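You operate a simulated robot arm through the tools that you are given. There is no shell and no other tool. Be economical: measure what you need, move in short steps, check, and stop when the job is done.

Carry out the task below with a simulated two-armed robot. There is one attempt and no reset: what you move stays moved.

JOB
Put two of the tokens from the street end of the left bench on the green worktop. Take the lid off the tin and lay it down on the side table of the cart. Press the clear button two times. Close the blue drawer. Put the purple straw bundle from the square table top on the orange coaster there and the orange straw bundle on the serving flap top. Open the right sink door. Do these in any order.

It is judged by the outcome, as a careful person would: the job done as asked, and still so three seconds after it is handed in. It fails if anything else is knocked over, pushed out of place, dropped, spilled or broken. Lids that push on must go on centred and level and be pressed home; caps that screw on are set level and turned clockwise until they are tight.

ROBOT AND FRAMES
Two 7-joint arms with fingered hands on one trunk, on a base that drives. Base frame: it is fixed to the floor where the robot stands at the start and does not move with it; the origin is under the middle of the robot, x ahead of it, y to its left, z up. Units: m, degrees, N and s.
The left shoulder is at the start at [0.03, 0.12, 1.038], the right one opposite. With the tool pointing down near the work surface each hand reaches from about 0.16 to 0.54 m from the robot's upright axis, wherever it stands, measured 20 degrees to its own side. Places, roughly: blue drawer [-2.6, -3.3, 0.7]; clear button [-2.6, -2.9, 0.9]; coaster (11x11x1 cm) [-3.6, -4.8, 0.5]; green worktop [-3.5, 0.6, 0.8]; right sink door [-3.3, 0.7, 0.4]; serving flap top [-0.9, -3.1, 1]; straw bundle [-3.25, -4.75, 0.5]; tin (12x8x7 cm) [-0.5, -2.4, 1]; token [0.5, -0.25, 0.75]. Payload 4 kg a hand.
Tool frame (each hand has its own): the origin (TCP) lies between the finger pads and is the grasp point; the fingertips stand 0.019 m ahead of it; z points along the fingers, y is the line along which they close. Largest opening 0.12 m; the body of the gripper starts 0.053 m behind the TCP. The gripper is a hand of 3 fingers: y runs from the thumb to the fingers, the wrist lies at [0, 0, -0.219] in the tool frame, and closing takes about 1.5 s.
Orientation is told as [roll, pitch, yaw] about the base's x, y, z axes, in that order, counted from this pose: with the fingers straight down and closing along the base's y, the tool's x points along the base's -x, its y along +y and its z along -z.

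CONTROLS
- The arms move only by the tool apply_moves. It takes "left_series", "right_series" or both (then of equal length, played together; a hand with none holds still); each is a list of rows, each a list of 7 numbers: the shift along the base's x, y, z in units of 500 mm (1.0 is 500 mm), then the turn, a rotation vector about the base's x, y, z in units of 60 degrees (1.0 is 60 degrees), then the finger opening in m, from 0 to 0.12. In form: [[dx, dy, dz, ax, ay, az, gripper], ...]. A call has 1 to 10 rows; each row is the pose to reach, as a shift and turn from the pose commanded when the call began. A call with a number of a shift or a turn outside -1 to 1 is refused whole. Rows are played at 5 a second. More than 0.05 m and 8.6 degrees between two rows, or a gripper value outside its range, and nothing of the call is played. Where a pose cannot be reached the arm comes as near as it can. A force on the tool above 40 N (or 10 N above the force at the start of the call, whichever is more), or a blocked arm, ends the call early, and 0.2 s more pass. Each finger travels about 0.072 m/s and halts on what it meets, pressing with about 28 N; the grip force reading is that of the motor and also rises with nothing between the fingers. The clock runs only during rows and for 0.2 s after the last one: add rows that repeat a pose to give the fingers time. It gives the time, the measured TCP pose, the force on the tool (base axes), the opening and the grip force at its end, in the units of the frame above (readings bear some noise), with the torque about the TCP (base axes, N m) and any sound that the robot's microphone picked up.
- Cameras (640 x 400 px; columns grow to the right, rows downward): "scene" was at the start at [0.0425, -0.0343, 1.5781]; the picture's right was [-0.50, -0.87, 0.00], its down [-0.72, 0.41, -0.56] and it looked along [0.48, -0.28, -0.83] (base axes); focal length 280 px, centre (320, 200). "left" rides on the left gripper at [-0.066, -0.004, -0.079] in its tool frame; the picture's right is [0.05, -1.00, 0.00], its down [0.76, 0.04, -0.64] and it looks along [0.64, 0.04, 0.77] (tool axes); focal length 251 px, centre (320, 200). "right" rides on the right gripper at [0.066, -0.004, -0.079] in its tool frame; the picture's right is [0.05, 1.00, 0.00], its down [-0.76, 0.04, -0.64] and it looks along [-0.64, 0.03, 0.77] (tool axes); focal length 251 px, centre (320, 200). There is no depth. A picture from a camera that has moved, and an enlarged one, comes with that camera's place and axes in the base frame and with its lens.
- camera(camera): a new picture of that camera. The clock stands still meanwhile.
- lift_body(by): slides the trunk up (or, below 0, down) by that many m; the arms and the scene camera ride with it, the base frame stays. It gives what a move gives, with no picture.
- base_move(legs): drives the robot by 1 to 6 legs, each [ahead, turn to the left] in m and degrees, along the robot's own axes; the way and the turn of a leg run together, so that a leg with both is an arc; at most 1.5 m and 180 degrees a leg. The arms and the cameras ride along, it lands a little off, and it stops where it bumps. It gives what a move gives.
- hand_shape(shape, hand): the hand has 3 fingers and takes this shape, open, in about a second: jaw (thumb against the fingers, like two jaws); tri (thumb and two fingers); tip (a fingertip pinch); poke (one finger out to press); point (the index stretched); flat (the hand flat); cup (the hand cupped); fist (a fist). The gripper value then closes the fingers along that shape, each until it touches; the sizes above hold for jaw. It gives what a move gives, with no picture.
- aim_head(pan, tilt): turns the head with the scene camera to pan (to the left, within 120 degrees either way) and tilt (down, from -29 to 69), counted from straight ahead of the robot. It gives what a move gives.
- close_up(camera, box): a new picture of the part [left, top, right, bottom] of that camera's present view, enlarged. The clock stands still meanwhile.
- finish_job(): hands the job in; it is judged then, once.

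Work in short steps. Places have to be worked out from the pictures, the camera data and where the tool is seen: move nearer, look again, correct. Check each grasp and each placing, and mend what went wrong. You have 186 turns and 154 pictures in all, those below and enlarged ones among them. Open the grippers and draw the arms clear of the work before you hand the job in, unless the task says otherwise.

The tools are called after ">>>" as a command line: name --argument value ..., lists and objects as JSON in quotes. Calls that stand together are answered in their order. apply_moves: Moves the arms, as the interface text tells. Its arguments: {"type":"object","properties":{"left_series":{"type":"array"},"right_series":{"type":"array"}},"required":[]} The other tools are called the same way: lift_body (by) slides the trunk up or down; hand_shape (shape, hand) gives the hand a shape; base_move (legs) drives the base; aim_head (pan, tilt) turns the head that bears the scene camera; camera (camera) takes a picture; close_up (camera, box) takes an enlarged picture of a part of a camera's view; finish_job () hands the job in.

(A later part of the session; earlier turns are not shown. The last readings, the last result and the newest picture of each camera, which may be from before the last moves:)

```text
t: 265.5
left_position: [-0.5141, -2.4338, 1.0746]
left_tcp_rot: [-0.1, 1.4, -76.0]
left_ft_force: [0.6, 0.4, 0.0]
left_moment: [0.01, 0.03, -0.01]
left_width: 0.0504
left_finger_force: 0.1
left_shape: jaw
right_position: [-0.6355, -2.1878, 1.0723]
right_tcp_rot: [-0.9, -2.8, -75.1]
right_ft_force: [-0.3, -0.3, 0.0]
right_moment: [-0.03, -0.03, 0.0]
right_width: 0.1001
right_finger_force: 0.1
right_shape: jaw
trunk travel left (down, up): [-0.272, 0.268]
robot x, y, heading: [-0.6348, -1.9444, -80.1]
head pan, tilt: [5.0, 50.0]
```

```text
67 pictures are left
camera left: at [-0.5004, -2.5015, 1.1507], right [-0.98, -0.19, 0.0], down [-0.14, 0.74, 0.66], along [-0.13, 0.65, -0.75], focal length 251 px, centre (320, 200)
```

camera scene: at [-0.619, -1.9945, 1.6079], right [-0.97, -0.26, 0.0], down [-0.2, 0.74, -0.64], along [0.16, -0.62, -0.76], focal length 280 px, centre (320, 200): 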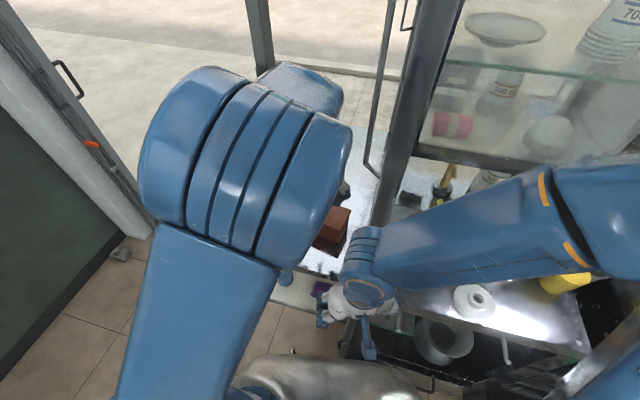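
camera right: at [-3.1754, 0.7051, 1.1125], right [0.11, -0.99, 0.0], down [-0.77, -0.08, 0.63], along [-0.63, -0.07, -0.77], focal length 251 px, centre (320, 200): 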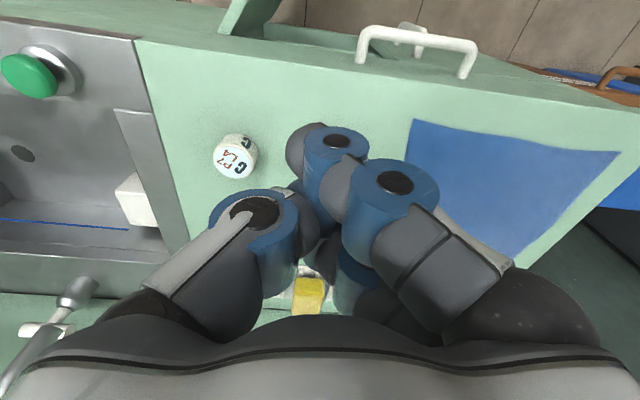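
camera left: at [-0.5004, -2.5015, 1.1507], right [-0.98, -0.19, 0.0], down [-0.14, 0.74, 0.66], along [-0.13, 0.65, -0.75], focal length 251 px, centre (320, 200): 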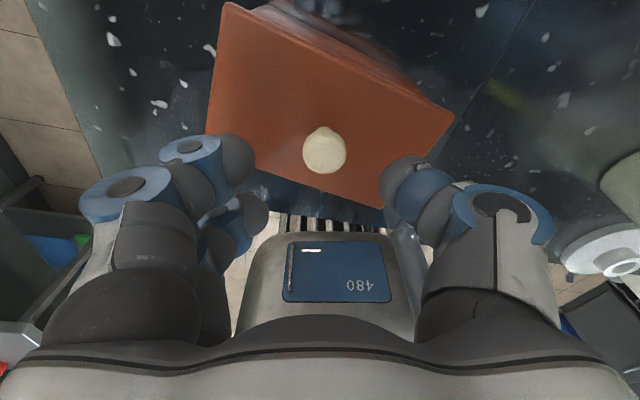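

Knob is centred. Lower ~2 cm and close gently.

>>> apply_moves --left_series '[[0, -0.012, -0.02, 0, 0, 0, 0.05], [0, -0.012, -0.04, 0, 0, 0, 0.05], [0, -0.012, -0.04, 0, 0, 0, 0.035], [0, -0.012, -0.04, 0, 0, 0, 0.02], [0, -0.012, -0.04, 0, 0, 0, 0.008], [0, -0.012, -0.04, 0, 0, 0, 0.005], [0, -0.012, -0.04, 0, 0, 0, 0.005]]'

>>> camera --camera "left"

```text
t: 267.1
left_position: [-0.5128, -2.44, 1.054]
left_tcp_rot: [0.0, 1.3, -76.0]
left_ft_force: [0.0, 0.9, 0.2]
left_moment: [0.03, -0.07, -0.08]
left_width: 0.0012
left_finger_force: 28.3
left_shape: jaw
right_position: [-0.6374, -2.1849, 1.0709]
right_tcp_rot: [-0.7, -3.3, -75.2]
right_ft_force: [0.1, -0.5, -0.3]
right_moment: [0.0, 0.01, -0.03]
right_width: 0.1
right_finger_force: 0.0
right_shape: jaw
trunk travel left (down, up): [-0.272, 0.268]
robot x, y, heading: [-0.635, -1.9435, -80.4]
head pan, tilt: [5.0, 50.0]
heard: snap
```

```text
66 pictures are left
camera left: at [-0.5002, -2.5078, 1.1309], right [-0.98, -0.19, 0.0], down [-0.14, 0.74, 0.66], along [-0.13, 0.65, -0.75], focal length 251 px, centre (320, 200)
```

left: 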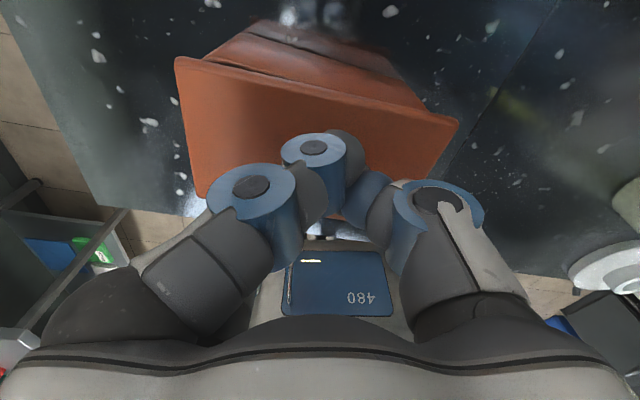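

I heard a snap and the fingers closed; I lift slightly to see whether the lid comes along.

>>> apply_moves --left_series '[[0, 0, 0.02, 0, 0, 0, 0.0], [0, 0, 0.04, 0, 0, 0, 0.0], [0, 0, 0.06, 0, 0, 0, 0.0], [0, 0, 0.1, 0, 0, 0, 0.0]]'

>>> camera --camera "left"

```text
t: 268.1
left_position: [-0.5138, -2.4401, 1.1031]
left_tcp_rot: [-0.2, 1.3, -75.9]
left_ft_force: [-0.1, -0.2, -0.4]
left_moment: [0.0, -0.04, 0.02]
left_width: 0.0004
left_finger_force: 28.3
left_shape: jaw
right_position: [-0.6381, -2.1846, 1.0725]
right_tcp_rot: [-0.6, -3.3, -75.0]
right_ft_force: [-0.6, 0.3, 1.0]
right_moment: [-0.04, -0.02, 0.03]
right_width: 0.1
right_finger_force: 0.0
right_shape: jaw
trunk travel left (down, up): [-0.272, 0.268]
robot x, y, heading: [-0.6339, -1.9457, -80.4]
head pan, tilt: [5.0, 50.0]
```

```text
65 pictures are left
camera left: at [-0.5002, -2.5074, 1.1812], right [-0.98, -0.19, 0.0], down [-0.14, 0.74, 0.66], along [-0.13, 0.65, -0.75], focal length 251 px, centre (320, 200)
```

left: 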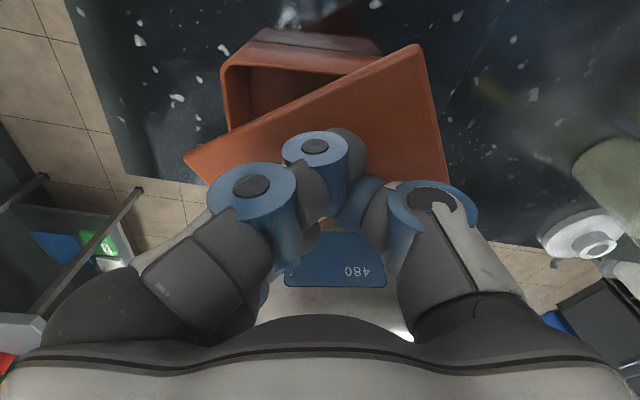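

The lid is off and held by the knob; the tin stays. I raise it, rotate ~52° so its long side lies along y, and move to the free strip left of the tin (-0.393,-2.46).

>>> apply_moves --left_series '[[0, 0, 0.06, 0, 0, 0, 0.0], [0.0, 0, 0.12, 0, 0, 0.1, 0.0], [0.04, 0, 0.12, 0, 0, 0.22, 0.0], [0.08, -0.01, 0.12, 0, 0, 0.35, 0.0], [0.12, -0.02, 0.12, 0, 0, 0.48, 0.0], [0.16, -0.03, 0.12, 0, 0, 0.61, 0.0], [0.2, -0.04, 0.12, 0, 0, 0.74, 0.0], [0.242, -0.04, 0.12, 0, 0, 0.87, 0.0], [0.242, -0.04, 0.1, 0, 0, 0.87, 0.0]]'

>>> camera --camera "left"

>>> camera --camera "scene"

```text
t: 270.1
left_position: [-0.3934, -2.4605, 1.1545]
left_tcp_rot: [0.0, 1.3, -23.7]
left_ft_force: [-0.6, -1.2, -0.3]
left_moment: [0.01, 0.01, -0.02]
left_width: 0.0008
left_finger_force: 28.0
left_shape: jaw
right_position: [-0.639, -2.1861, 1.0719]
right_tcp_rot: [-0.7, -3.3, -75.0]
right_ft_force: [-1.5, 0.0, 0.6]
right_moment: [0.0, 0.0, -0.02]
right_width: 0.0999
right_finger_force: 0.1
right_shape: jaw
trunk travel left (down, up): [-0.272, 0.268]
robot x, y, heading: [-0.6376, -1.9438, -80.2]
head pan, tilt: [5.0, 50.0]
```

```text
64 pictures are left
camera left: at [-0.3314, -2.492, 1.231], right [-0.45, -0.89, 0.0], down [-0.67, 0.34, 0.66], along [-0.59, 0.29, -0.75], focal length 251 px, centre (320, 200)
```

left: 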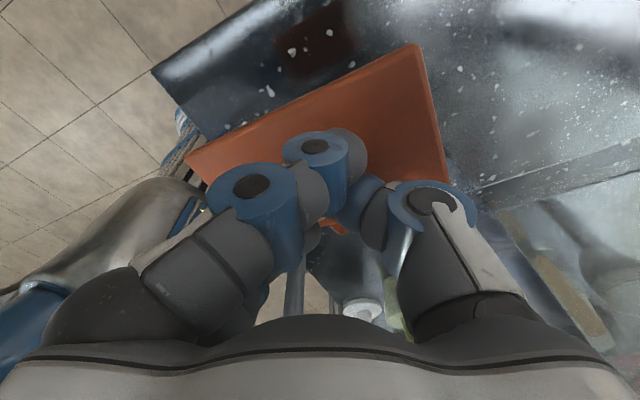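

```text
63 pictures are left
camera scene: at [-0.6191, -1.9953, 1.6079], right [-0.97, -0.26, 0.0], down [-0.2, 0.74, -0.64], along [0.16, -0.62, -0.77], focal length 280 px, centre (320, 200)
```

scene: 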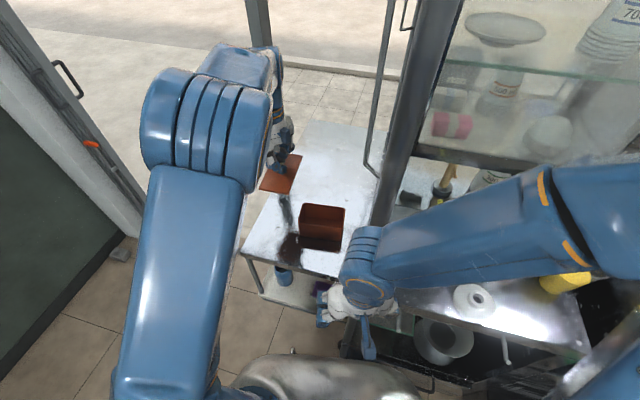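

The lid lies correctly aligned over the free strip (x -0.365…-0.44). I lower it until contact.

>>> apply_moves --left_series '[[0, 0, -0.08, 0, 0, 0, 0.0], [0, 0, -0.16, 0, 0, 0, 0.0], [0, 0, -0.22, 0, 0, 0, 0.0], [0, 0, -0.25, 0, 0, 0, 0.0], [0, 0, -0.265, 0, 0, 0, 0.0], [0, 0, -0.28, 0, 0, 0, 0.0], [0, 0, -0.29, 0, 0, 0, 0.0], [0, 0, -0.3, 0, 0, 0, 0.0]]'

>>> camera --camera "left"

```text
t: 271.9
left_position: [-0.3927, -2.4596, 1.0048]
left_tcp_rot: [0.0, 1.3, -23.8]
left_ft_force: [0.0, 0.7, -0.8]
left_moment: [-0.03, 0.01, 0.02]
left_width: 0.0005
left_finger_force: 28.1
left_shape: jaw
right_position: [-0.638, -2.1852, 1.0716]
right_tcp_rot: [-0.6, -3.3, -75.0]
right_ft_force: [-0.4, 0.3, -0.1]
right_moment: [0.0, -0.03, -0.03]
right_width: 0.0998
right_finger_force: 0.0
right_shape: jaw
trunk travel left (down, up): [-0.272, 0.268]
robot x, y, heading: [-0.6351, -1.9466, -80.0]
head pan, tilt: [5.0, 50.0]
```

```text
62 pictures are left
camera left: at [-0.331, -2.492, 1.0809], right [-0.45, -0.89, 0.0], down [-0.67, 0.34, 0.66], along [-0.59, 0.3, -0.75], focal length 251 px, centre (320, 200)
```

left: 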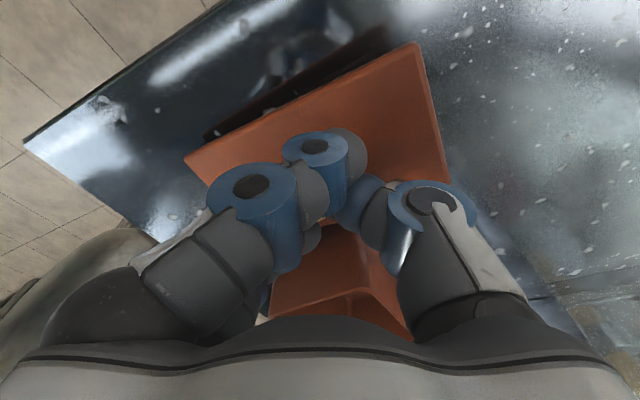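

No contact yet; lowering further in small steps.

>>> apply_moves --left_series '[[0, 0, -0.01, 0, 0, 0, 0.0], [0, 0, -0.02, 0, 0, 0, 0.0], [0, 0, -0.03, 0, 0, 0, 0.0], [0, 0, -0.04, 0, 0, 0, 0.0], [0, 0, -0.05, 0, 0, 0, 0.0], [0, 0, -0.06, 0, 0, 0, 0.0], [0, 0, -0.07, 0, 0, 0, 0.0], [0, 0, -0.08, 0, 0, 0, 0.0]]'

>>> camera --camera "left"

```text
t: 273.2
left_position: [-0.3939, -2.4635, 0.9859]
left_tcp_rot: [-1.2, 0.8, -23.8]
left_ft_force: [-1.1, -4.2, 21.8]
left_moment: [0.22, 0.22, -0.03]
left_width: 0.0016
left_finger_force: 28.4
left_shape: jaw
right_position: [-0.6393, -2.1839, 1.0712]
right_tcp_rot: [-0.7, -3.2, -75.1]
right_ft_force: [0.0, -0.6, 0.7]
right_moment: [0.05, 0.01, 0.04]
right_width: 0.1001
right_finger_force: 0.1
right_shape: jaw
trunk travel left (down, up): [-0.272, 0.268]
robot x, y, heading: [-0.6357, -1.9385, -79.8]
head pan, tilt: [5.0, 50.0]
stopped in row 6 (left hand): the force on the tool passed its limit at 43 N (the readings are from after the stop); the commanded pose is now the measured one
```

```text
61 pictures are left
camera left: at [-0.333, -2.4945, 1.0629], right [-0.45, -0.89, 0.02], down [-0.67, 0.36, 0.65], along [-0.59, 0.28, -0.76], focal length 251 px, centre (320, 200)
```

left: 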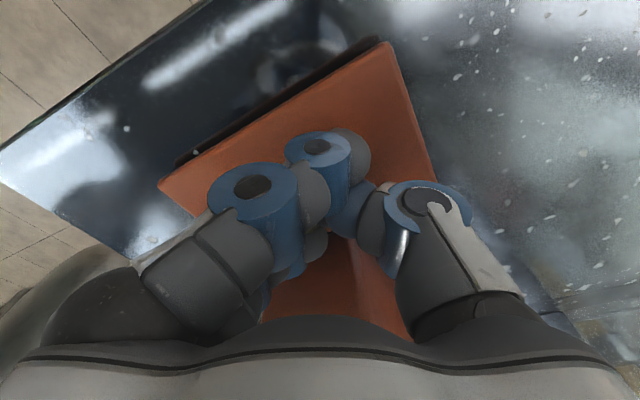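

Contact made. I open the fingers slowly and lift away.

>>> apply_moves --left_series '[[0, 0, 0.004, 0, 0, 0, 0.01], [0, 0, 0.004, 0, 0, 0, 0.02], [0, 0, 0.004, 0, 0, 0, 0.035], [0, 0, 0.004, 0, 0, 0, 0.05], [0, 0, 0.004, 0, 0, 0, 0.06], [0, 0, 0.06, 0, 0, 0, 0.06], [0, 0, 0.14, 0, 0, 0, 0.06], [0, 0, 0.23, 0, 0, 0, 0.06], [0, 0, 0.32, 0, 0, 0, 0.06]]'

>>> camera --camera "left"

```text
t: 275.2
left_position: [-0.3925, -2.4616, 1.1432]
left_tcp_rot: [-0.7, 1.0, -23.8]
left_ft_force: [0.6, -1.2, -1.1]
left_moment: [-0.03, 0.02, 0.0]
left_width: 0.0597
left_finger_force: 0.1
left_shape: jaw
right_position: [-0.6376, -2.1847, 1.0714]
right_tcp_rot: [-0.8, -2.9, -75.0]
right_ft_force: [0.3, 0.3, -1.0]
right_moment: [-0.02, 0.04, 0.01]
right_width: 0.0998
right_finger_force: 0.1
right_shape: jaw
trunk travel left (down, up): [-0.272, 0.268]
robot x, y, heading: [-0.6359, -1.9405, -80.3]
head pan, tilt: [5.0, 50.0]
```

```text
60 pictures are left
camera left: at [-0.332, -2.4923, 1.2202], right [-0.45, -0.89, 0.01], down [-0.67, 0.35, 0.66], along [-0.59, 0.29, -0.75], focal length 251 px, centre (320, 200)
```

left: 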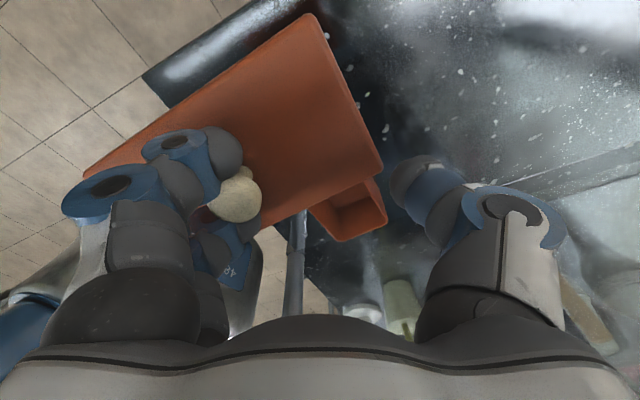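

The lid is still caught on the two fingers by its knob. I look closer at how it is held.

>>> close_up --camera "left" --box '[80, 80, 400, 280]'

>>> close_up --camera "scene" --box '[200, 90, 400, 215]'

```text
2.00 times, centred on (240, 180) of left
camera zoom: at [-0.332, -2.4923, 1.2202], right [-0.45, -0.89, 0.01], down [-0.67, 0.35, 0.66], along [-0.59, 0.29, -0.75], focal length 503 px, centre (480, 240)
```

zoom: 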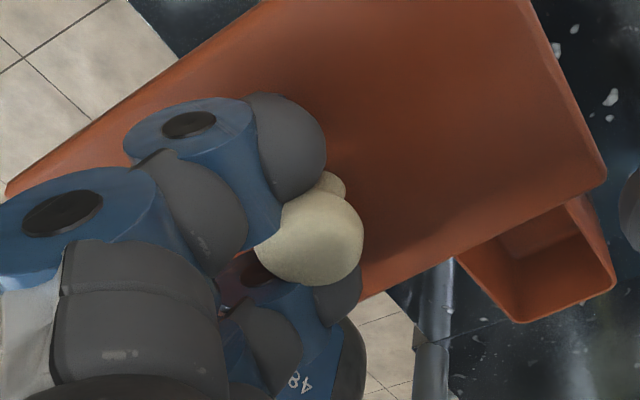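

```text
3.20 times, centred on (300, 152) of scene
camera zoom: at [-0.6191, -1.9929, 1.608], right [-0.97, -0.25, 0.0], down [-0.19, 0.74, -0.64], along [0.16, -0.62, -0.76], focal length 896 px, centre (384, 352)
```

zoom: 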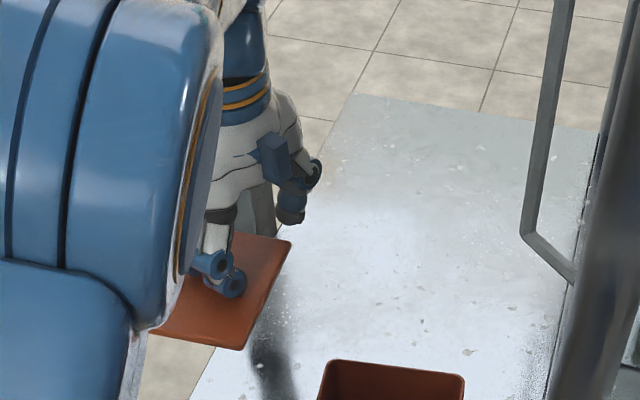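

The knob's ball is lodged between the two fingers. I'll lower it so the lid rests on the table without pressing, then slide the fingers sideways off the knob.

>>> apply_moves --left_series '[[-0.02, -0.03, -0.06, 0, 0, 0, 0.06], [-0.04, -0.06, -0.14, 0, 0, 0, 0.06], [-0.04, -0.06, -0.22, 0, 0, 0, 0.06], [-0.04, -0.06, -0.26, 0, 0, 0, 0.06], [-0.04, -0.06, -0.28, 0, 0, 0, 0.06], [-0.04, -0.06, -0.294, 0, 0, 0, 0.06], [-0.04, -0.06, -0.302, 0, 0, 0, 0.06]]'

>>> close_up --camera "left" --box '[40, 20, 440, 270]'

>>> close_up --camera "scene" --box '[200, 110, 400, 235]'

```text
t: 276.8
left_position: [-0.4135, -2.4946, 0.9926]
left_tcp_rot: [-0.8, 1.1, -23.7]
left_ft_force: [-0.1, -0.6, 0.0]
left_moment: [0.0, -0.01, -0.02]
left_width: 0.0598
left_finger_force: 0.1
left_shape: jaw
right_position: [-0.6356, -2.1875, 1.0715]
right_tcp_rot: [-0.7, -3.0, -75.0]
right_ft_force: [0.5, 0.2, -0.1]
right_moment: [0.0, -0.02, 0.03]
right_width: 0.0998
right_finger_force: 0.1
right_shape: jaw
trunk travel left (down, up): [-0.272, 0.268]
robot x, y, heading: [-0.636, -1.9439, -80.3]
head pan, tilt: [5.0, 50.0]
```

```text
1.60 times, centred on (240, 145) of left
camera zoom: at [-0.3515, -2.5245, 1.0689], right [-0.45, -0.89, 0.01], down [-0.67, 0.35, 0.66], along [-0.59, 0.29, -0.75], focal length 402 px, centre (448, 288)
```

zoom: 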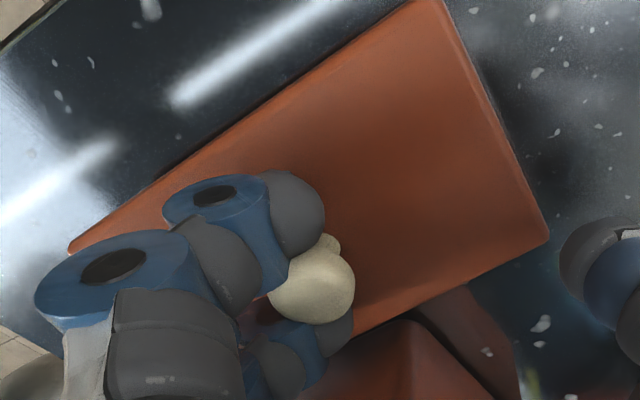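

```text
3.20 times, centred on (300, 172) of scene
camera zoom: at [-0.6187, -1.9942, 1.6079], right [-0.97, -0.25, 0.0], down [-0.19, 0.74, -0.64], along [0.16, -0.62, -0.77], focal length 896 px, centre (384, 288)
```

zoom: 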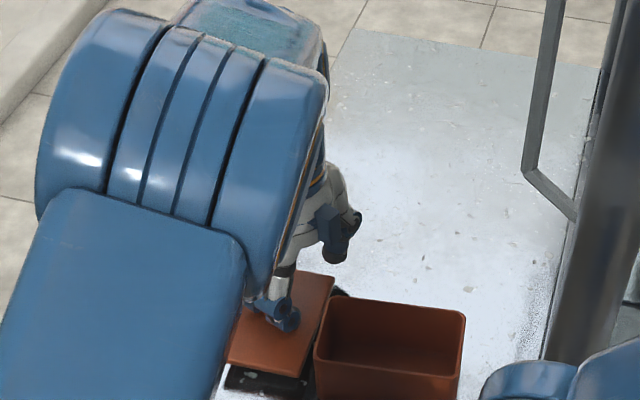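

Lid is nearly down. I nudge it 1 cm away from the tin, lower 4 mm more, then slide the fingers off the knob.

>>> apply_moves --left_series '[[0.02, 0, 0, 0, 0, 0, 0.06], [0.02, 0, -0.008, 0, 0, 0, 0.06], [0.028, 0.018, -0.008, 0, 0, 0, 0.06], [0.038, 0.036, -0.006, 0, 0, 0, 0.06], [0.047, 0.054, -0.006, 0, 0, 0, 0.06], [0.056, 0.072, -0.006, 0, 0, 0, 0.06], [0.065, 0.09, -0.006, 0, 0, 0, 0.06]]'

>>> close_up --camera "left" --box '[40, 20, 440, 270]'

```text
t: 278.4
left_position: [-0.3799, -2.4483, 0.9908]
left_tcp_rot: [-0.8, 1.0, -23.8]
left_ft_force: [0.3, 0.8, -0.6]
left_moment: [-0.03, -0.01, 0.01]
left_width: 0.0596
left_finger_force: 0.0
left_shape: jaw
right_position: [-0.6387, -2.184, 1.0711]
right_tcp_rot: [-0.6, -3.3, -75.1]
right_ft_force: [0.0, 0.3, -0.2]
right_moment: [0.04, 0.01, -0.02]
right_width: 0.1002
right_finger_force: 0.0
right_shape: jaw
trunk travel left (down, up): [-0.272, 0.268]
robot x, y, heading: [-0.631, -1.9449, -80.4]
head pan, tilt: [5.0, 50.0]
```

```text
1.60 times, centred on (240, 145) of left
camera zoom: at [-0.3188, -2.4796, 1.0665], right [-0.45, -0.89, 0.01], down [-0.67, 0.35, 0.66], along [-0.59, 0.29, -0.75], focal length 402 px, centre (448, 288)
```

zoom: 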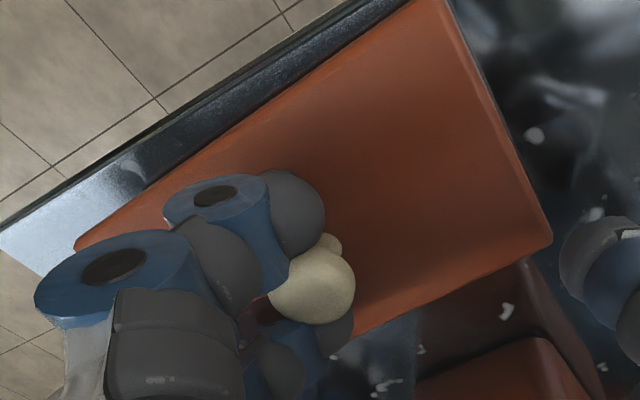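

The lid is still wedged between the two fingers. I move it back to the good spot, lower until it just rests, then change the hand shape to spread those fingers apart.

>>> apply_moves --left_series '[[-0.016, -0.03, 0.01, 0, 0, 0, 0.06], [-0.032, -0.06, 0.01, 0, 0, 0, 0.06], [-0.05, -0.09, 0.01, 0, 0, 0, 0.06], [-0.05, -0.09, -0.004, 0, 0, 0, 0.06], [-0.05, -0.09, -0.01, 0, 0, 0, 0.06], [-0.05, -0.09, -0.014, 0, 0, 0, 0.06]]'

>>> hand_shape --shape "tri" --hand "left"

>>> camera --camera "left"

```text
t: 279.8
left_position: [-0.4047, -2.4945, 0.9844]
left_tcp_rot: [-1.0, 0.9, -23.9]
left_ft_force: [1.4, 1.1, 21.2]
left_moment: [0.79, -0.37, -0.02]
left_width: 0.0601
left_finger_force: 0.0
left_shape: jaw
right_position: [-0.639, -2.1824, 1.0714]
right_tcp_rot: [-0.6, -3.3, -75.1]
right_ft_force: [-0.1, -0.7, 0.4]
right_moment: [-0.01, -0.02, 0.0]
right_width: 0.1
right_finger_force: 0.0
right_shape: jaw
trunk travel left (down, up): [-0.272, 0.268]
robot x, y, heading: [-0.6348, -1.9466, -80.1]
head pan, tilt: [5.0, 50.0]
```

```text
t: 280.7
left_position: [-0.4059, -2.4953, 0.9894]
left_tcp_rot: [-1.4, 0.5, -23.8]
left_ft_force: [0.9, -12.9, 55.9]
left_moment: [1.76, -1.58, -0.34]
left_width: 0.1142
left_finger_force: 0.1
left_shape: tri
right_position: [-0.6409, -2.1819, 1.0721]
right_tcp_rot: [-0.5, -3.4, -75.1]
right_ft_force: [1.0, -0.2, 0.1]
right_moment: [0.03, 0.02, -0.04]
right_width: 0.0999
right_finger_force: 0.1
right_shape: jaw
trunk travel left (down, up): [-0.272, 0.268]
robot x, y, heading: [-0.635, -1.9418, -80.3]
head pan, tilt: [5.0, 50.0]
```

```text
54 pictures are left
camera left: at [-0.3451, -2.5258, 1.067], right [-0.45, -0.89, 0.03], down [-0.67, 0.36, 0.65], along [-0.59, 0.28, -0.76], focal length 251 px, centre (320, 200)
```

left: 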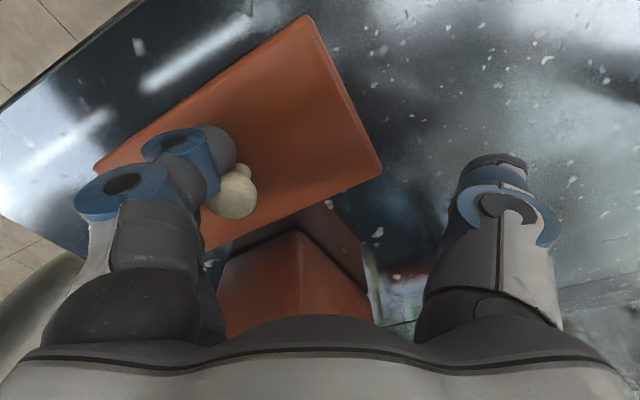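

Fingers now spread. I raise the hand 3 cm and check whether the lid stays.

>>> apply_moves --left_series '[[0, 0, 0.01, 0, 0, 0, 0.114], [0, 0, 0.03, 0, 0, 0, 0.114], [0, 0, 0.06, 0, 0, 0, 0.114], [0, 0, 0.1, 0, 0, 0, 0.114]]'

>>> camera --camera "left"

```text
t: 281.7
left_position: [-0.4056, -2.4925, 1.0309]
left_tcp_rot: [-0.7, 1.1, -23.8]
left_ft_force: [-0.2, -0.1, -0.4]
left_moment: [-0.02, -0.02, -0.01]
left_width: 0.1142
left_finger_force: 0.1
left_shape: tri
right_position: [-0.6377, -2.1846, 1.0715]
right_tcp_rot: [-0.6, -3.3, -75.1]
right_ft_force: [0.1, 0.7, 0.0]
right_moment: [0.03, 0.01, -0.03]
right_width: 0.0998
right_finger_force: 0.1
right_shape: jaw
trunk travel left (down, up): [-0.272, 0.268]
robot x, y, heading: [-0.6345, -1.9431, -80.2]
head pan, tilt: [5.0, 50.0]
```

```text
53 pictures are left
camera left: at [-0.3444, -2.524, 1.1079], right [-0.45, -0.89, 0.01], down [-0.67, 0.35, 0.66], along [-0.59, 0.29, -0.75], focal length 251 px, centre (320, 200)
```

left: 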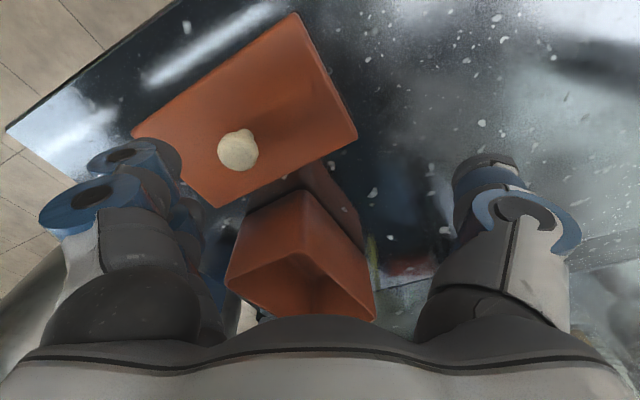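

The lid now lies on the side table beside the tin. I raise and retract the left hand, restore jaw shape, and back away.

>>> apply_moves --left_series '[[0, 0, 0.09, 0, 0, 0, 0.114], [0, 0, 0.18, 0, 0, 0, 0.114], [0, 0, 0.26, 0, 0, 0, 0.114], [0, 0.08, 0.28, 0, 0, -0.1, 0.114], [0, 0.16, 0.28, 0, 0, -0.2, 0.114], [0, 0.25, 0.28, 0, 0, -0.3, 0.114], [0, 0.34, 0.28, 0, 0, -0.4, 0.114], [0, 0.42, 0.28, 0, 0, -0.5, 0.114], [0, 0.48, 0.28, 0, 0, -0.6, 0.114]]'

>>> hand_shape --shape "jaw" --hand "left"

>>> base_move --legs '[[-0.3, 0]]'

>>> aim_head --pan 10 --tilt 28

>>> camera --camera "scene"

```text
t: 283.7
left_position: [-0.4063, -2.253, 1.1712]
left_tcp_rot: [-0.8, 1.0, -59.9]
left_ft_force: [-0.6, -0.4, 0.1]
left_moment: [0.0, 0.01, -0.01]
left_width: 0.114
left_finger_force: 0.1
left_shape: tri
right_position: [-0.6381, -2.1832, 1.0711]
right_tcp_rot: [-0.6, -3.3, -75.2]
right_ft_force: [0.1, 0.1, 0.5]
right_moment: [-0.01, 0.01, -0.03]
right_width: 0.1005
right_finger_force: 0.1
right_shape: jaw
trunk travel left (down, up): [-0.272, 0.268]
robot x, y, heading: [-0.6345, -1.9409, -80.5]
head pan, tilt: [5.0, 50.0]
```

```text
t: 284.6
left_position: [-0.4057, -2.2545, 1.1717]
left_tcp_rot: [-0.8, 1.0, -59.7]
left_ft_force: [-0.3, -0.4, 0.1]
left_moment: [0.01, 0.02, 0.01]
left_width: 0.1199
left_finger_force: 0.0
left_shape: jaw
right_position: [-0.6404, -2.1843, 1.0709]
right_tcp_rot: [-0.6, -3.3, -75.1]
right_ft_force: [0.8, -0.5, -0.5]
right_moment: [0.0, 0.02, -0.02]
right_width: 0.1
right_finger_force: 0.0
right_shape: jaw
trunk travel left (down, up): [-0.272, 0.268]
robot x, y, heading: [-0.6351, -1.946, -80.4]
head pan, tilt: [5.0, 50.0]
```

```text
t: 285.7
left_position: [-0.4676, -2.0046, 1.1983]
left_tcp_rot: [5.3, -9.7, -76.2]
left_ft_force: [-1.3, -4.2, -0.5]
left_moment: [0.36, 0.01, 0.0]
left_width: 0.1199
left_finger_force: 0.1
left_shape: jaw
right_position: [-0.5815, -1.9762, 1.1919]
right_tcp_rot: [11.9, -28.5, -73.7]
right_ft_force: [2.4, -3.4, -0.3]
right_moment: [0.18, 0.09, 0.1]
right_width: 0.1
right_finger_force: 0.1
right_shape: jaw
trunk travel left (down, up): [-0.272, 0.268]
robot x, y, heading: [-0.6423, -1.8714, -80.3]
head pan, tilt: [5.0, 50.0]
stopped in leg 1: the robot was blocked; the commanded pose is now the measured one
```

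```text
t: 286.6
left_position: [-0.4285, -2.1389, 1.1685]
left_tcp_rot: [12.2, -4.1, -80.0]
left_ft_force: [1.0, -1.6, 0.2]
left_moment: [0.14, 0.11, 0.02]
left_width: 0.1199
left_finger_force: 0.1
left_shape: jaw
right_position: [-0.5475, -2.1015, 1.1945]
right_tcp_rot: [15.1, -25.7, -72.7]
right_ft_force: [0.4, -1.4, 0.8]
right_moment: [0.1, 0.01, 0.02]
right_width: 0.1001
right_finger_force: 0.0
right_shape: jaw
trunk travel left (down, up): [-0.272, 0.268]
robot x, y, heading: [-0.6454, -1.8763, -80.3]
head pan, tilt: [10.0, 28.0]
```

```text
52 pictures are left
camera scene: at [-0.5942, -2.062, 1.6378], right [-0.94, -0.34, -0.01], down [-0.17, 0.51, -0.84], along [0.29, -0.79, -0.54], focal length 280 px, centre (320, 200)
```

scene: 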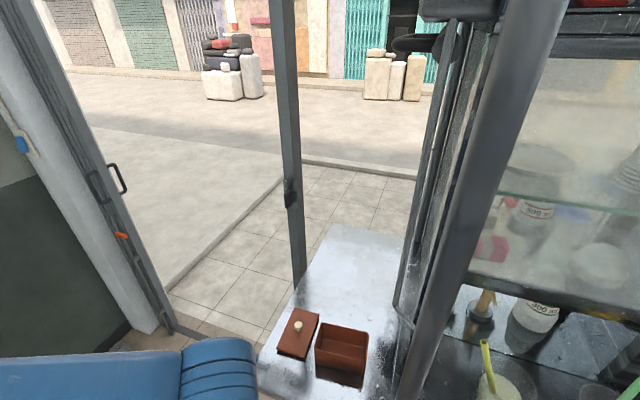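

The base was blocked backing up and the arms got pushed – something on the right arm is caught on the cart frame. I relieve by going forward again and look right.

>>> base_move --legs '[[0.07, 0]]'

>>> aim_head --pan -35 --tilt 40

>>> camera --camera "scene"

```text
t: 287.3
left_position: [-0.4455, -2.0838, 1.1772]
left_tcp_rot: [11.3, -7.3, -79.4]
left_ft_force: [-0.4, -1.2, 0.6]
left_moment: [0.03, 0.0, -0.01]
left_width: 0.12
left_finger_force: 0.1
left_shape: jaw
right_position: [-0.5585, -2.0436, 1.1987]
right_tcp_rot: [15.4, -28.3, -72.9]
right_ft_force: [0.0, 0.1, 0.7]
right_moment: [0.02, 0.02, -0.01]
right_width: 0.1002
right_finger_force: 0.0
right_shape: jaw
trunk travel left (down, up): [-0.272, 0.268]
robot x, y, heading: [-0.6461, -1.8795, -80.1]
head pan, tilt: [10.0, 28.0]
stopped in leg 1: the robot was blocked; the commanded pose is now the measured one
```

```text
t: 288.4
left_position: [-0.4477, -2.0607, 1.1769]
left_tcp_rot: [11.4, -8.1, -79.7]
left_ft_force: [-0.8, -0.1, 0.2]
left_moment: [-0.04, 0.01, 0.02]
left_width: 0.1201
left_finger_force: 0.0
left_shape: jaw
right_position: [-0.5613, -2.0235, 1.2003]
right_tcp_rot: [15.2, -29.4, -72.6]
right_ft_force: [0.2, 1.3, 0.4]
right_moment: [0.02, -0.01, -0.01]
right_width: 0.1001
right_finger_force: 0.0
right_shape: jaw
trunk travel left (down, up): [-0.272, 0.268]
robot x, y, heading: [-0.6445, -1.883, -80.3]
head pan, tilt: [-35.0, 40.0]
```

```text
51 pictures are left
camera scene: at [-0.6858, -1.9353, 1.6221], right [-0.9, 0.43, 0.0], down [0.27, 0.58, -0.77], along [-0.33, -0.69, -0.64], focal length 280 px, centre (320, 200)
```

scene: 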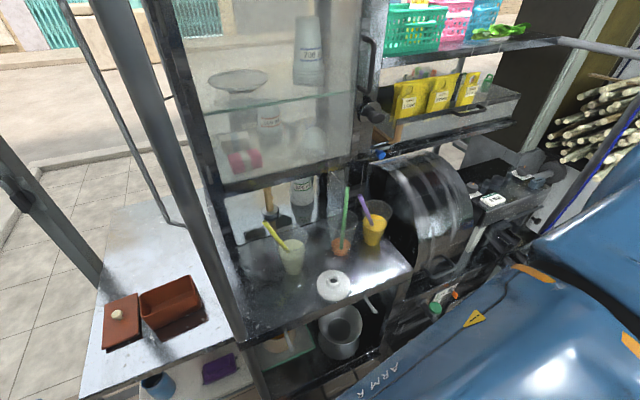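

The cart and items look undisturbed and the robot is upright again. I try backing off in a short step.

>>> base_move --legs '[[-0.12, 0]]'

>>> aim_head --pan -70 --tilt 55

>>> camera --camera "scene"

```text
t: 289.7
left_position: [-0.4681, -1.9487, 1.1853]
left_tcp_rot: [11.7, -6.8, -79.5]
left_ft_force: [0.1, 0.6, 0.1]
left_moment: [0.0, 0.03, 0.02]
left_width: 0.1201
left_finger_force: 0.1
left_shape: jaw
right_position: [-0.5759, -1.9059, 1.2055]
right_tcp_rot: [13.9, -28.5, -72.3]
right_ft_force: [-0.8, 0.1, 0.2]
right_moment: [-0.01, 0.03, 0.01]
right_width: 0.1003
right_finger_force: 0.0
right_shape: jaw
trunk travel left (down, up): [-0.272, 0.268]
robot x, y, heading: [-0.667, -1.7642, -80.2]
head pan, tilt: [-35.0, 40.0]
```

```text
t: 290.7
left_position: [-0.4679, -1.949, 1.1841]
left_tcp_rot: [11.7, -6.8, -79.5]
left_ft_force: [-0.3, 0.6, 0.4]
left_moment: [0.02, -0.01, -0.02]
left_width: 0.1199
left_finger_force: 0.1
left_shape: jaw
right_position: [-0.5752, -1.9062, 1.2063]
right_tcp_rot: [13.9, -28.6, -72.2]
right_ft_force: [0.2, -0.4, 0.3]
right_moment: [-0.01, 0.01, 0.02]
right_width: 0.1001
right_finger_force: 0.1
right_shape: jaw
trunk travel left (down, up): [-0.272, 0.268]
robot x, y, heading: [-0.6639, -1.763, -80.7]
head pan, tilt: [-70.0, 55.0]
```

```text
50 pictures are left
camera scene: at [-0.7319, -1.7778, 1.6014], right [-0.5, 0.87, 0.0], down [0.71, 0.41, -0.57], along [-0.5, -0.28, -0.82], focal length 280 px, centre (320, 200)
```

scene: 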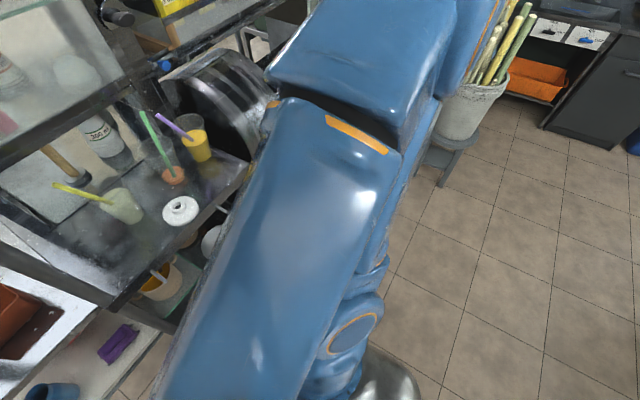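

Free now. I back another 0.25 m and then restore both hands to a clean pose in front of the robot.

>>> base_move --legs '[[-0.25, 0]]'

>>> apply_moves --left_series '[[0.01, -0.06, -0.02, 0.01, 0.03, 0, 0.1], [0.02, -0.12, -0.04, 0.02, 0.06, 0, 0.1], [0.03, -0.18, -0.06, 0.03, 0.09, 0, 0.1], [0.04, -0.24, -0.08, 0.04, 0.12, 0, 0.1], [0.05, -0.28, -0.1, 0.05, 0.15, 0, 0.1], [0.06, -0.3, -0.12, 0.06, 0.18, 0, 0.1], [0.07, -0.32, -0.14, 0.075, 0.214, 0, 0.1], [0.07, -0.32, -0.16, 0.075, 0.214, 0, 0.1]]' --right_series '[[-0.05, -0.06, -0.02, 0.046, 0.047, 0, 0.1], [-0.1, -0.12, -0.04, 0.092, 0.094, 0, 0.1], [-0.15, -0.18, -0.06, 0.138, 0.141, 0, 0.1], [-0.2, -0.25, -0.08, 0.184, 0.188, 0, 0.1], [-0.25, -0.31, -0.1, 0.23, 0.235, 0, 0.1], [-0.3, -0.37, -0.12, 0.275, 0.281, 0, 0.1], [-0.33, -0.44, -0.14, 0.32, 0.328, 0, 0.1], [-0.35, -0.5, -0.16, 0.367, 0.375, 0, 0.1]]'

```text
t: 292.5
left_position: [-0.5103, -1.7012, 1.1847]
left_tcp_rot: [11.7, -6.9, -79.4]
left_ft_force: [0.6, 0.0, 0.0]
left_moment: [-0.03, 0.01, 0.01]
left_width: 0.1199
left_finger_force: 0.0
left_shape: jaw
right_position: [-0.6192, -1.657, 1.2049]
right_tcp_rot: [13.9, -28.7, -72.3]
right_ft_force: [-0.7, 0.9, -0.1]
right_moment: [-0.01, 0.0, -0.04]
right_width: 0.0999
right_finger_force: 0.1
right_shape: jaw
trunk travel left (down, up): [-0.272, 0.268]
robot x, y, heading: [-0.71, -1.5187, -80.4]
head pan, tilt: [-70.0, 55.0]
```

```text
t: 294.3
left_position: [-0.4765, -1.8638, 1.1045]
left_tcp_rot: [-0.1, 0.1, -78.8]
left_ft_force: [0.7, 0.4, -0.4]
left_moment: [0.02, 0.05, 0.0]
left_width: 0.1003
left_finger_force: 0.0
left_shape: jaw
right_position: [-0.7949, -1.9096, 1.1246]
right_tcp_rot: [-0.1, 0.1, -68.8]
right_ft_force: [0.2, -0.8, -0.4]
right_moment: [0.04, 0.01, -0.04]
right_width: 0.1001
right_finger_force: 0.1
right_shape: jaw
right hand out of reach, approached as far as the arm can: row 1, 2, 3
trunk travel left (down, up): [-0.272, 0.268]
robot x, y, heading: [-0.7062, -1.513, -80.4]
head pan, tilt: [-70.0, 55.0]
```

Arms are clean again. Next I head for the street through the doorway (between the post at x≈-0.25 and frame at x≈0.75): first drive to (0.25,-1.75).

>>> base_move --legs '[[0, 30]]'

>>> base_move --legs '[[0, 30]]'

>>> base_move --legs '[[0.97, 0], [0, -30]]'

>>> base_move --legs '[[0, -30]]'

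>>> aim_head --pan 0 --tilt 25

>>> camera --camera "scene"

```text
t: 296.2
left_position: [-0.3346, -1.7029, 1.1042]
left_tcp_rot: [-0.1, 0.1, -49.3]
left_ft_force: [-0.9, -0.2, 0.1]
left_moment: [-0.01, -0.04, -0.05]
left_width: 0.1003
left_finger_force: 0.1
left_shape: jaw
right_position: [-0.5882, -1.8994, 1.1257]
right_tcp_rot: [-0.3, -0.1, -39.2]
right_ft_force: [-0.1, 0.2, 0.2]
right_moment: [-0.01, 0.0, -0.02]
right_width: 0.1001
right_finger_force: 0.0
right_shape: jaw
trunk travel left (down, up): [-0.272, 0.268]
robot x, y, heading: [-0.7328, -1.5335, -50.6]
head pan, tilt: [-70.0, 55.0]
```

```text
t: 298.1
left_position: [-0.3021, -1.4823, 1.1057]
left_tcp_rot: [-0.1, 0.0, -19.4]
left_ft_force: [0.1, 0.2, 0.4]
left_moment: [-0.03, 0.0, -0.01]
left_width: 0.1
left_finger_force: 0.0
left_shape: jaw
right_position: [-0.4255, -1.78, 1.1259]
right_tcp_rot: [-0.2, -0.2, -9.3]
right_ft_force: [0.9, -0.3, 1.3]
right_moment: [0.0, 0.0, -0.01]
right_width: 0.0998
right_finger_force: 0.1
right_shape: jaw
trunk travel left (down, up): [-0.272, 0.268]
robot x, y, heading: [-0.742, -1.5701, -20.8]
head pan, tilt: [-70.0, 55.0]
```

```text
t: 304.6
left_position: [0.5994, -2.0579, 1.1051]
left_tcp_rot: [-0.2, 0.1, -49.2]
left_ft_force: [-0.4, -0.1, 0.2]
left_moment: [-0.01, -0.03, 0.02]
left_width: 0.0999
left_finger_force: 0.1
left_shape: jaw
right_position: [0.3442, -2.2561, 1.1253]
right_tcp_rot: [-0.2, -0.1, -39.2]
right_ft_force: [0.0, 0.2, 0.5]
right_moment: [0.04, 0.01, 0.02]
right_width: 0.0999
right_finger_force: 0.1
right_shape: jaw
trunk travel left (down, up): [-0.272, 0.268]
robot x, y, heading: [0.2, -1.8949, -50.8]
head pan, tilt: [-70.0, 55.0]
```

```text
t: 306.5
left_position: [0.462, -2.2391, 1.1044]
left_tcp_rot: [-0.1, 0.0, -79.1]
left_ft_force: [-0.4, 0.4, -0.5]
left_moment: [0.03, -0.01, 0.0]
left_width: 0.0998
left_finger_force: 0.2
left_shape: jaw
right_position: [0.1437, -2.2822, 1.1259]
right_tcp_rot: [-0.3, -0.1, -69.1]
right_ft_force: [0.0, 0.1, -0.3]
right_moment: [-0.02, -0.02, -0.01]
right_width: 0.0999
right_finger_force: 0.1
right_shape: jaw
trunk travel left (down, up): [-0.272, 0.268]
robot x, y, heading: [0.2295, -1.8937, -80.8]
head pan, tilt: [-70.0, 55.0]
```

```text
t: 307.9
left_position: [0.4619, -2.2387, 1.1054]
left_tcp_rot: [0.0, 0.0, -79.1]
left_ft_force: [0.1, -0.3, 0.1]
left_moment: [-0.02, 0.0, -0.01]
left_width: 0.1001
left_finger_force: 0.0
left_shape: jaw
right_position: [0.1429, -2.2835, 1.1264]
right_tcp_rot: [-0.2, -0.1, -68.9]
right_ft_force: [-0.5, 0.1, 0.0]
right_moment: [0.0, 0.01, -0.01]
right_width: 0.0999
right_finger_force: 0.1
right_shape: jaw
trunk travel left (down, up): [-0.272, 0.268]
robot x, y, heading: [0.2311, -1.8897, -80.5]
head pan, tilt: [0.0, 25.0]
```

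```text
49 pictures are left
camera scene: at [0.2443, -1.9615, 1.6453], right [-0.99, -0.16, 0.0], down [-0.07, 0.42, -0.91], along [0.15, -0.89, -0.42], focal length 280 px, centre (320, 200)
```

scene: 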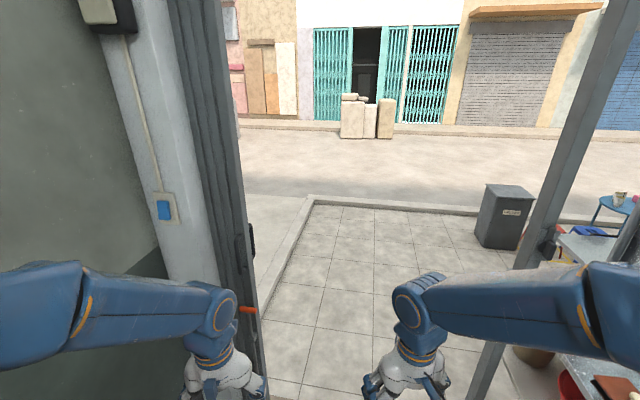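

Opening spans x≈-0.26…0.56. I extend both hands forward to narrow the elbows, then align to the centre (x≈0.15).

>>> apply_moves --left_series '[[0, -0.09, 0.03, 0, 0, 0, 0.1], [0, -0.18, 0.06, 0, 0, 0, 0.1], [0, -0.27, 0.09, 0, 0, 0, 0.1], [0, -0.36, 0.1, 0, 0, 0, 0.1], [0, -0.36, 0.1, 0, 0, 0, 0.1]]' --right_series '[[0.02, -0.09, 0.02, 0, 0, 0, 0.1], [0.04, -0.18, 0.04, 0, 0, 0, 0.1], [0.06, -0.27, 0.05, 0, 0, 0, 0.1], [0.08, -0.36, 0.06, 0, 0, 0, 0.1], [0.08, -0.36, 0.06, 0, 0, 0, 0.1]]'

>>> base_move --legs '[[0, -17]]'

>>> aim_head --pan 0 --tilt 20

>>> camera --camera "scene"

```text
t: 309.1
left_position: [0.4607, -2.4192, 1.1552]
left_tcp_rot: [-0.2, -0.1, -79.2]
left_ft_force: [1.0, -0.3, -0.7]
left_moment: [-0.02, -0.01, 0.0]
left_width: 0.1
left_finger_force: 0.0
left_shape: jaw
right_position: [0.1839, -2.4617, 1.1579]
right_tcp_rot: [-0.2, -0.2, -69.0]
right_ft_force: [0.7, 0.8, 0.1]
right_moment: [0.01, -0.02, -0.03]
right_width: 0.1
right_finger_force: 0.1
right_shape: jaw
trunk travel left (down, up): [-0.272, 0.268]
robot x, y, heading: [0.232, -1.8917, -80.5]
head pan, tilt: [0.0, 25.0]
```

```text
t: 310.5
left_position: [0.2954, -2.462, 1.1543]
left_tcp_rot: [0.0, 0.0, -96.3]
left_ft_force: [-1.3, -0.1, -0.4]
left_moment: [0.02, -0.01, 0.0]
left_width: 0.0999
left_finger_force: 0.1
left_shape: jaw
right_position: [0.0163, -2.4215, 1.1574]
right_tcp_rot: [-0.2, -0.1, -86.1]
right_ft_force: [-0.2, -0.9, 0.0]
right_moment: [-0.01, 0.03, 0.03]
right_width: 0.1001
right_finger_force: 0.0
right_shape: jaw
trunk travel left (down, up): [-0.272, 0.268]
robot x, y, heading: [0.2555, -1.8923, -98.0]
head pan, tilt: [0.0, 25.0]
```

```text
t: 311.1
left_position: [0.294, -2.4611, 1.1552]
left_tcp_rot: [0.0, 0.0, -96.2]
left_ft_force: [0.1, 0.1, -0.7]
left_moment: [-0.02, -0.02, 0.03]
left_width: 0.0998
left_finger_force: 0.1
left_shape: jaw
right_position: [0.0169, -2.4226, 1.1569]
right_tcp_rot: [-0.2, 0.0, -86.3]
right_ft_force: [-0.7, 0.2, -0.6]
right_moment: [0.0, -0.04, 0.02]
right_width: 0.0997
right_finger_force: 0.1
right_shape: jaw
trunk travel left (down, up): [-0.272, 0.268]
robot x, y, heading: [0.2551, -1.8915, -97.8]
head pan, tilt: [0.0, 20.0]
```

```text
48 pictures are left
camera scene: at [0.2448, -1.9643, 1.6533], right [-0.99, 0.13, 0.0], down [0.05, 0.34, -0.94], along [-0.13, -0.93, -0.34], focal length 280 px, centre (320, 200)
```

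scene: 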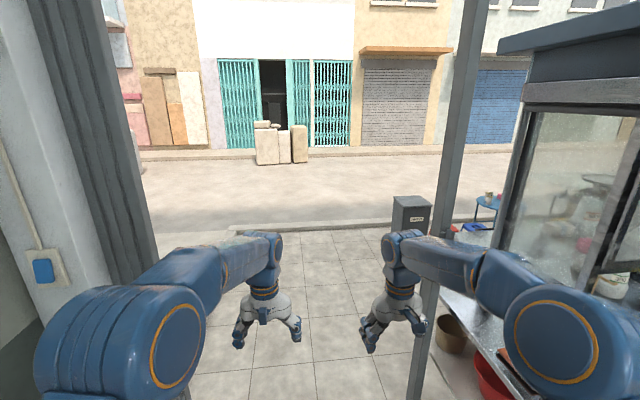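

Elbows still span nearly the opening width. I extend the hands further forward and lower so the elbows narrow.

>>> apply_moves --left_series '[[-0.01, -0.04, -0.06, 0, 0, 0, 0.1], [-0.02, -0.09, -0.12, 0, 0, 0, 0.1], [-0.04, -0.14, -0.18, 0, 0, 0, 0.1], [-0.05, -0.19, -0.24, 0, 0, 0, 0.1], [-0.06, -0.24, -0.3, 0, 0, 0, 0.1], [-0.07, -0.276, -0.35, 0, 0, 0, 0.1]]' --right_series '[[0.01, -0.05, -0.06, 0, 0, 0, 0.1], [0.03, -0.1, -0.12, 0, 0, 0, 0.1], [0.05, -0.15, -0.18, 0, 0, 0, 0.1], [0.06, -0.2, -0.24, 0, 0, 0, 0.1], [0.07, -0.25, -0.3, 0, 0, 0, 0.1], [0.088, -0.298, -0.35, 0, 0, 0, 0.1]]'

>>> camera --camera "scene"

```text
t: 312.5
left_position: [0.2678, -2.57, 0.9883]
left_tcp_rot: [0.0, 0.1, -96.2]
left_ft_force: [-0.4, 0.9, 0.8]
left_moment: [-0.01, 0.02, 0.01]
left_width: 0.0996
left_finger_force: 0.1
left_shape: jaw
left hand out of reach, approached as far as the arm can: row 5, 6
right_position: [0.0578, -2.542, 0.9955]
right_tcp_rot: [-0.2, -0.1, -86.0]
right_ft_force: [-0.6, 0.2, -0.2]
right_moment: [0.01, -0.01, -0.02]
right_width: 0.0999
right_finger_force: 0.2
right_shape: jaw
right hand out of reach, approached as far as the arm can: row 5, 6
trunk travel left (down, up): [-0.272, 0.268]
robot x, y, heading: [0.2569, -1.8913, -97.5]
head pan, tilt: [0.0, 20.0]
```

```text
47 pictures are left
camera scene: at [0.2472, -1.9642, 1.6535], right [-0.99, 0.13, 0.0], down [0.05, 0.34, -0.94], along [-0.13, -0.93, -0.34], focal length 280 px, centre (320, 200)
```

scene: 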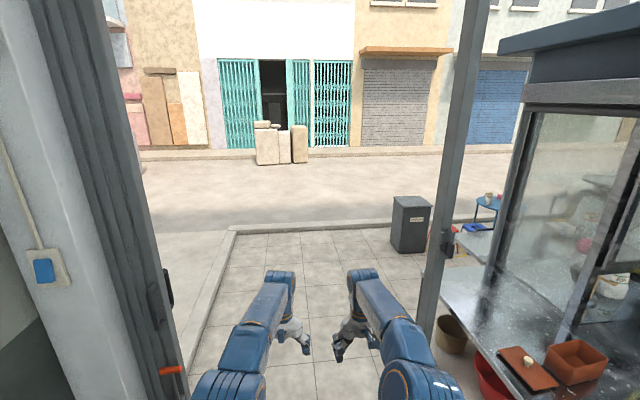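

The arms are narrow now. I drive through the doorway.

>>> base_move --legs '[[0.95, 2], [0.6, 6]]'

>>> aim_head --pan -70 --tilt 20

>>> camera --camera "scene"

```text
t: 319.4
left_position: [0.1978, -3.8879, 0.9993]
left_tcp_rot: [0.0, -0.8, -90.1]
left_ft_force: [-0.3, -0.3, 0.2]
left_moment: [-0.06, -0.02, 0.0]
left_width: 0.0997
left_finger_force: 0.1
left_shape: jaw
right_position: [-0.0108, -3.8775, 1.01]
right_tcp_rot: [-0.4, -1.3, -80.1]
right_ft_force: [0.0, 0.5, -0.6]
right_moment: [0.01, -0.02, 0.01]
right_width: 0.0998
right_finger_force: 0.1
right_shape: jaw
trunk travel left (down, up): [-0.272, 0.268]
robot x, y, heading: [0.1125, -3.222, -90.2]
head pan, tilt: [0.0, 20.0]
stopped in leg 2: the robot was blocked; the commanded pose is now the measured one
```

```text
t: 320.9
left_position: [0.1978, -3.8918, 0.9942]
left_tcp_rot: [-0.2, -0.5, -90.3]
left_ft_force: [0.8, 0.3, -0.9]
left_moment: [-0.01, 0.0, 0.04]
left_width: 0.1001
left_finger_force: 0.1
left_shape: jaw
right_position: [-0.0107, -3.8847, 1.0059]
right_tcp_rot: [-0.3, -0.8, -80.1]
right_ft_force: [0.0, -0.1, 0.2]
right_moment: [0.03, -0.01, 0.02]
right_width: 0.1
right_finger_force: 0.2
right_shape: jaw
trunk travel left (down, up): [-0.272, 0.268]
robot x, y, heading: [0.1147, -3.2199, -90.4]
head pan, tilt: [-70.0, 20.0]
```

```text
46 pictures are left
camera scene: at [0.0269, -3.2325, 1.6534], right [-0.34, 0.94, 0.0], down [0.32, 0.12, -0.94], along [-0.88, -0.32, -0.34], focal length 280 px, centre (320, 200)
```

scene: 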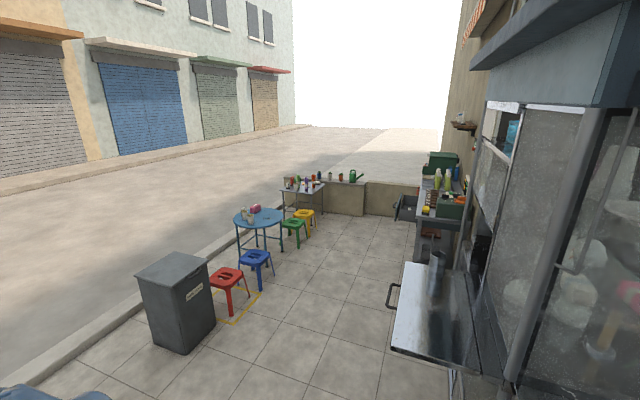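

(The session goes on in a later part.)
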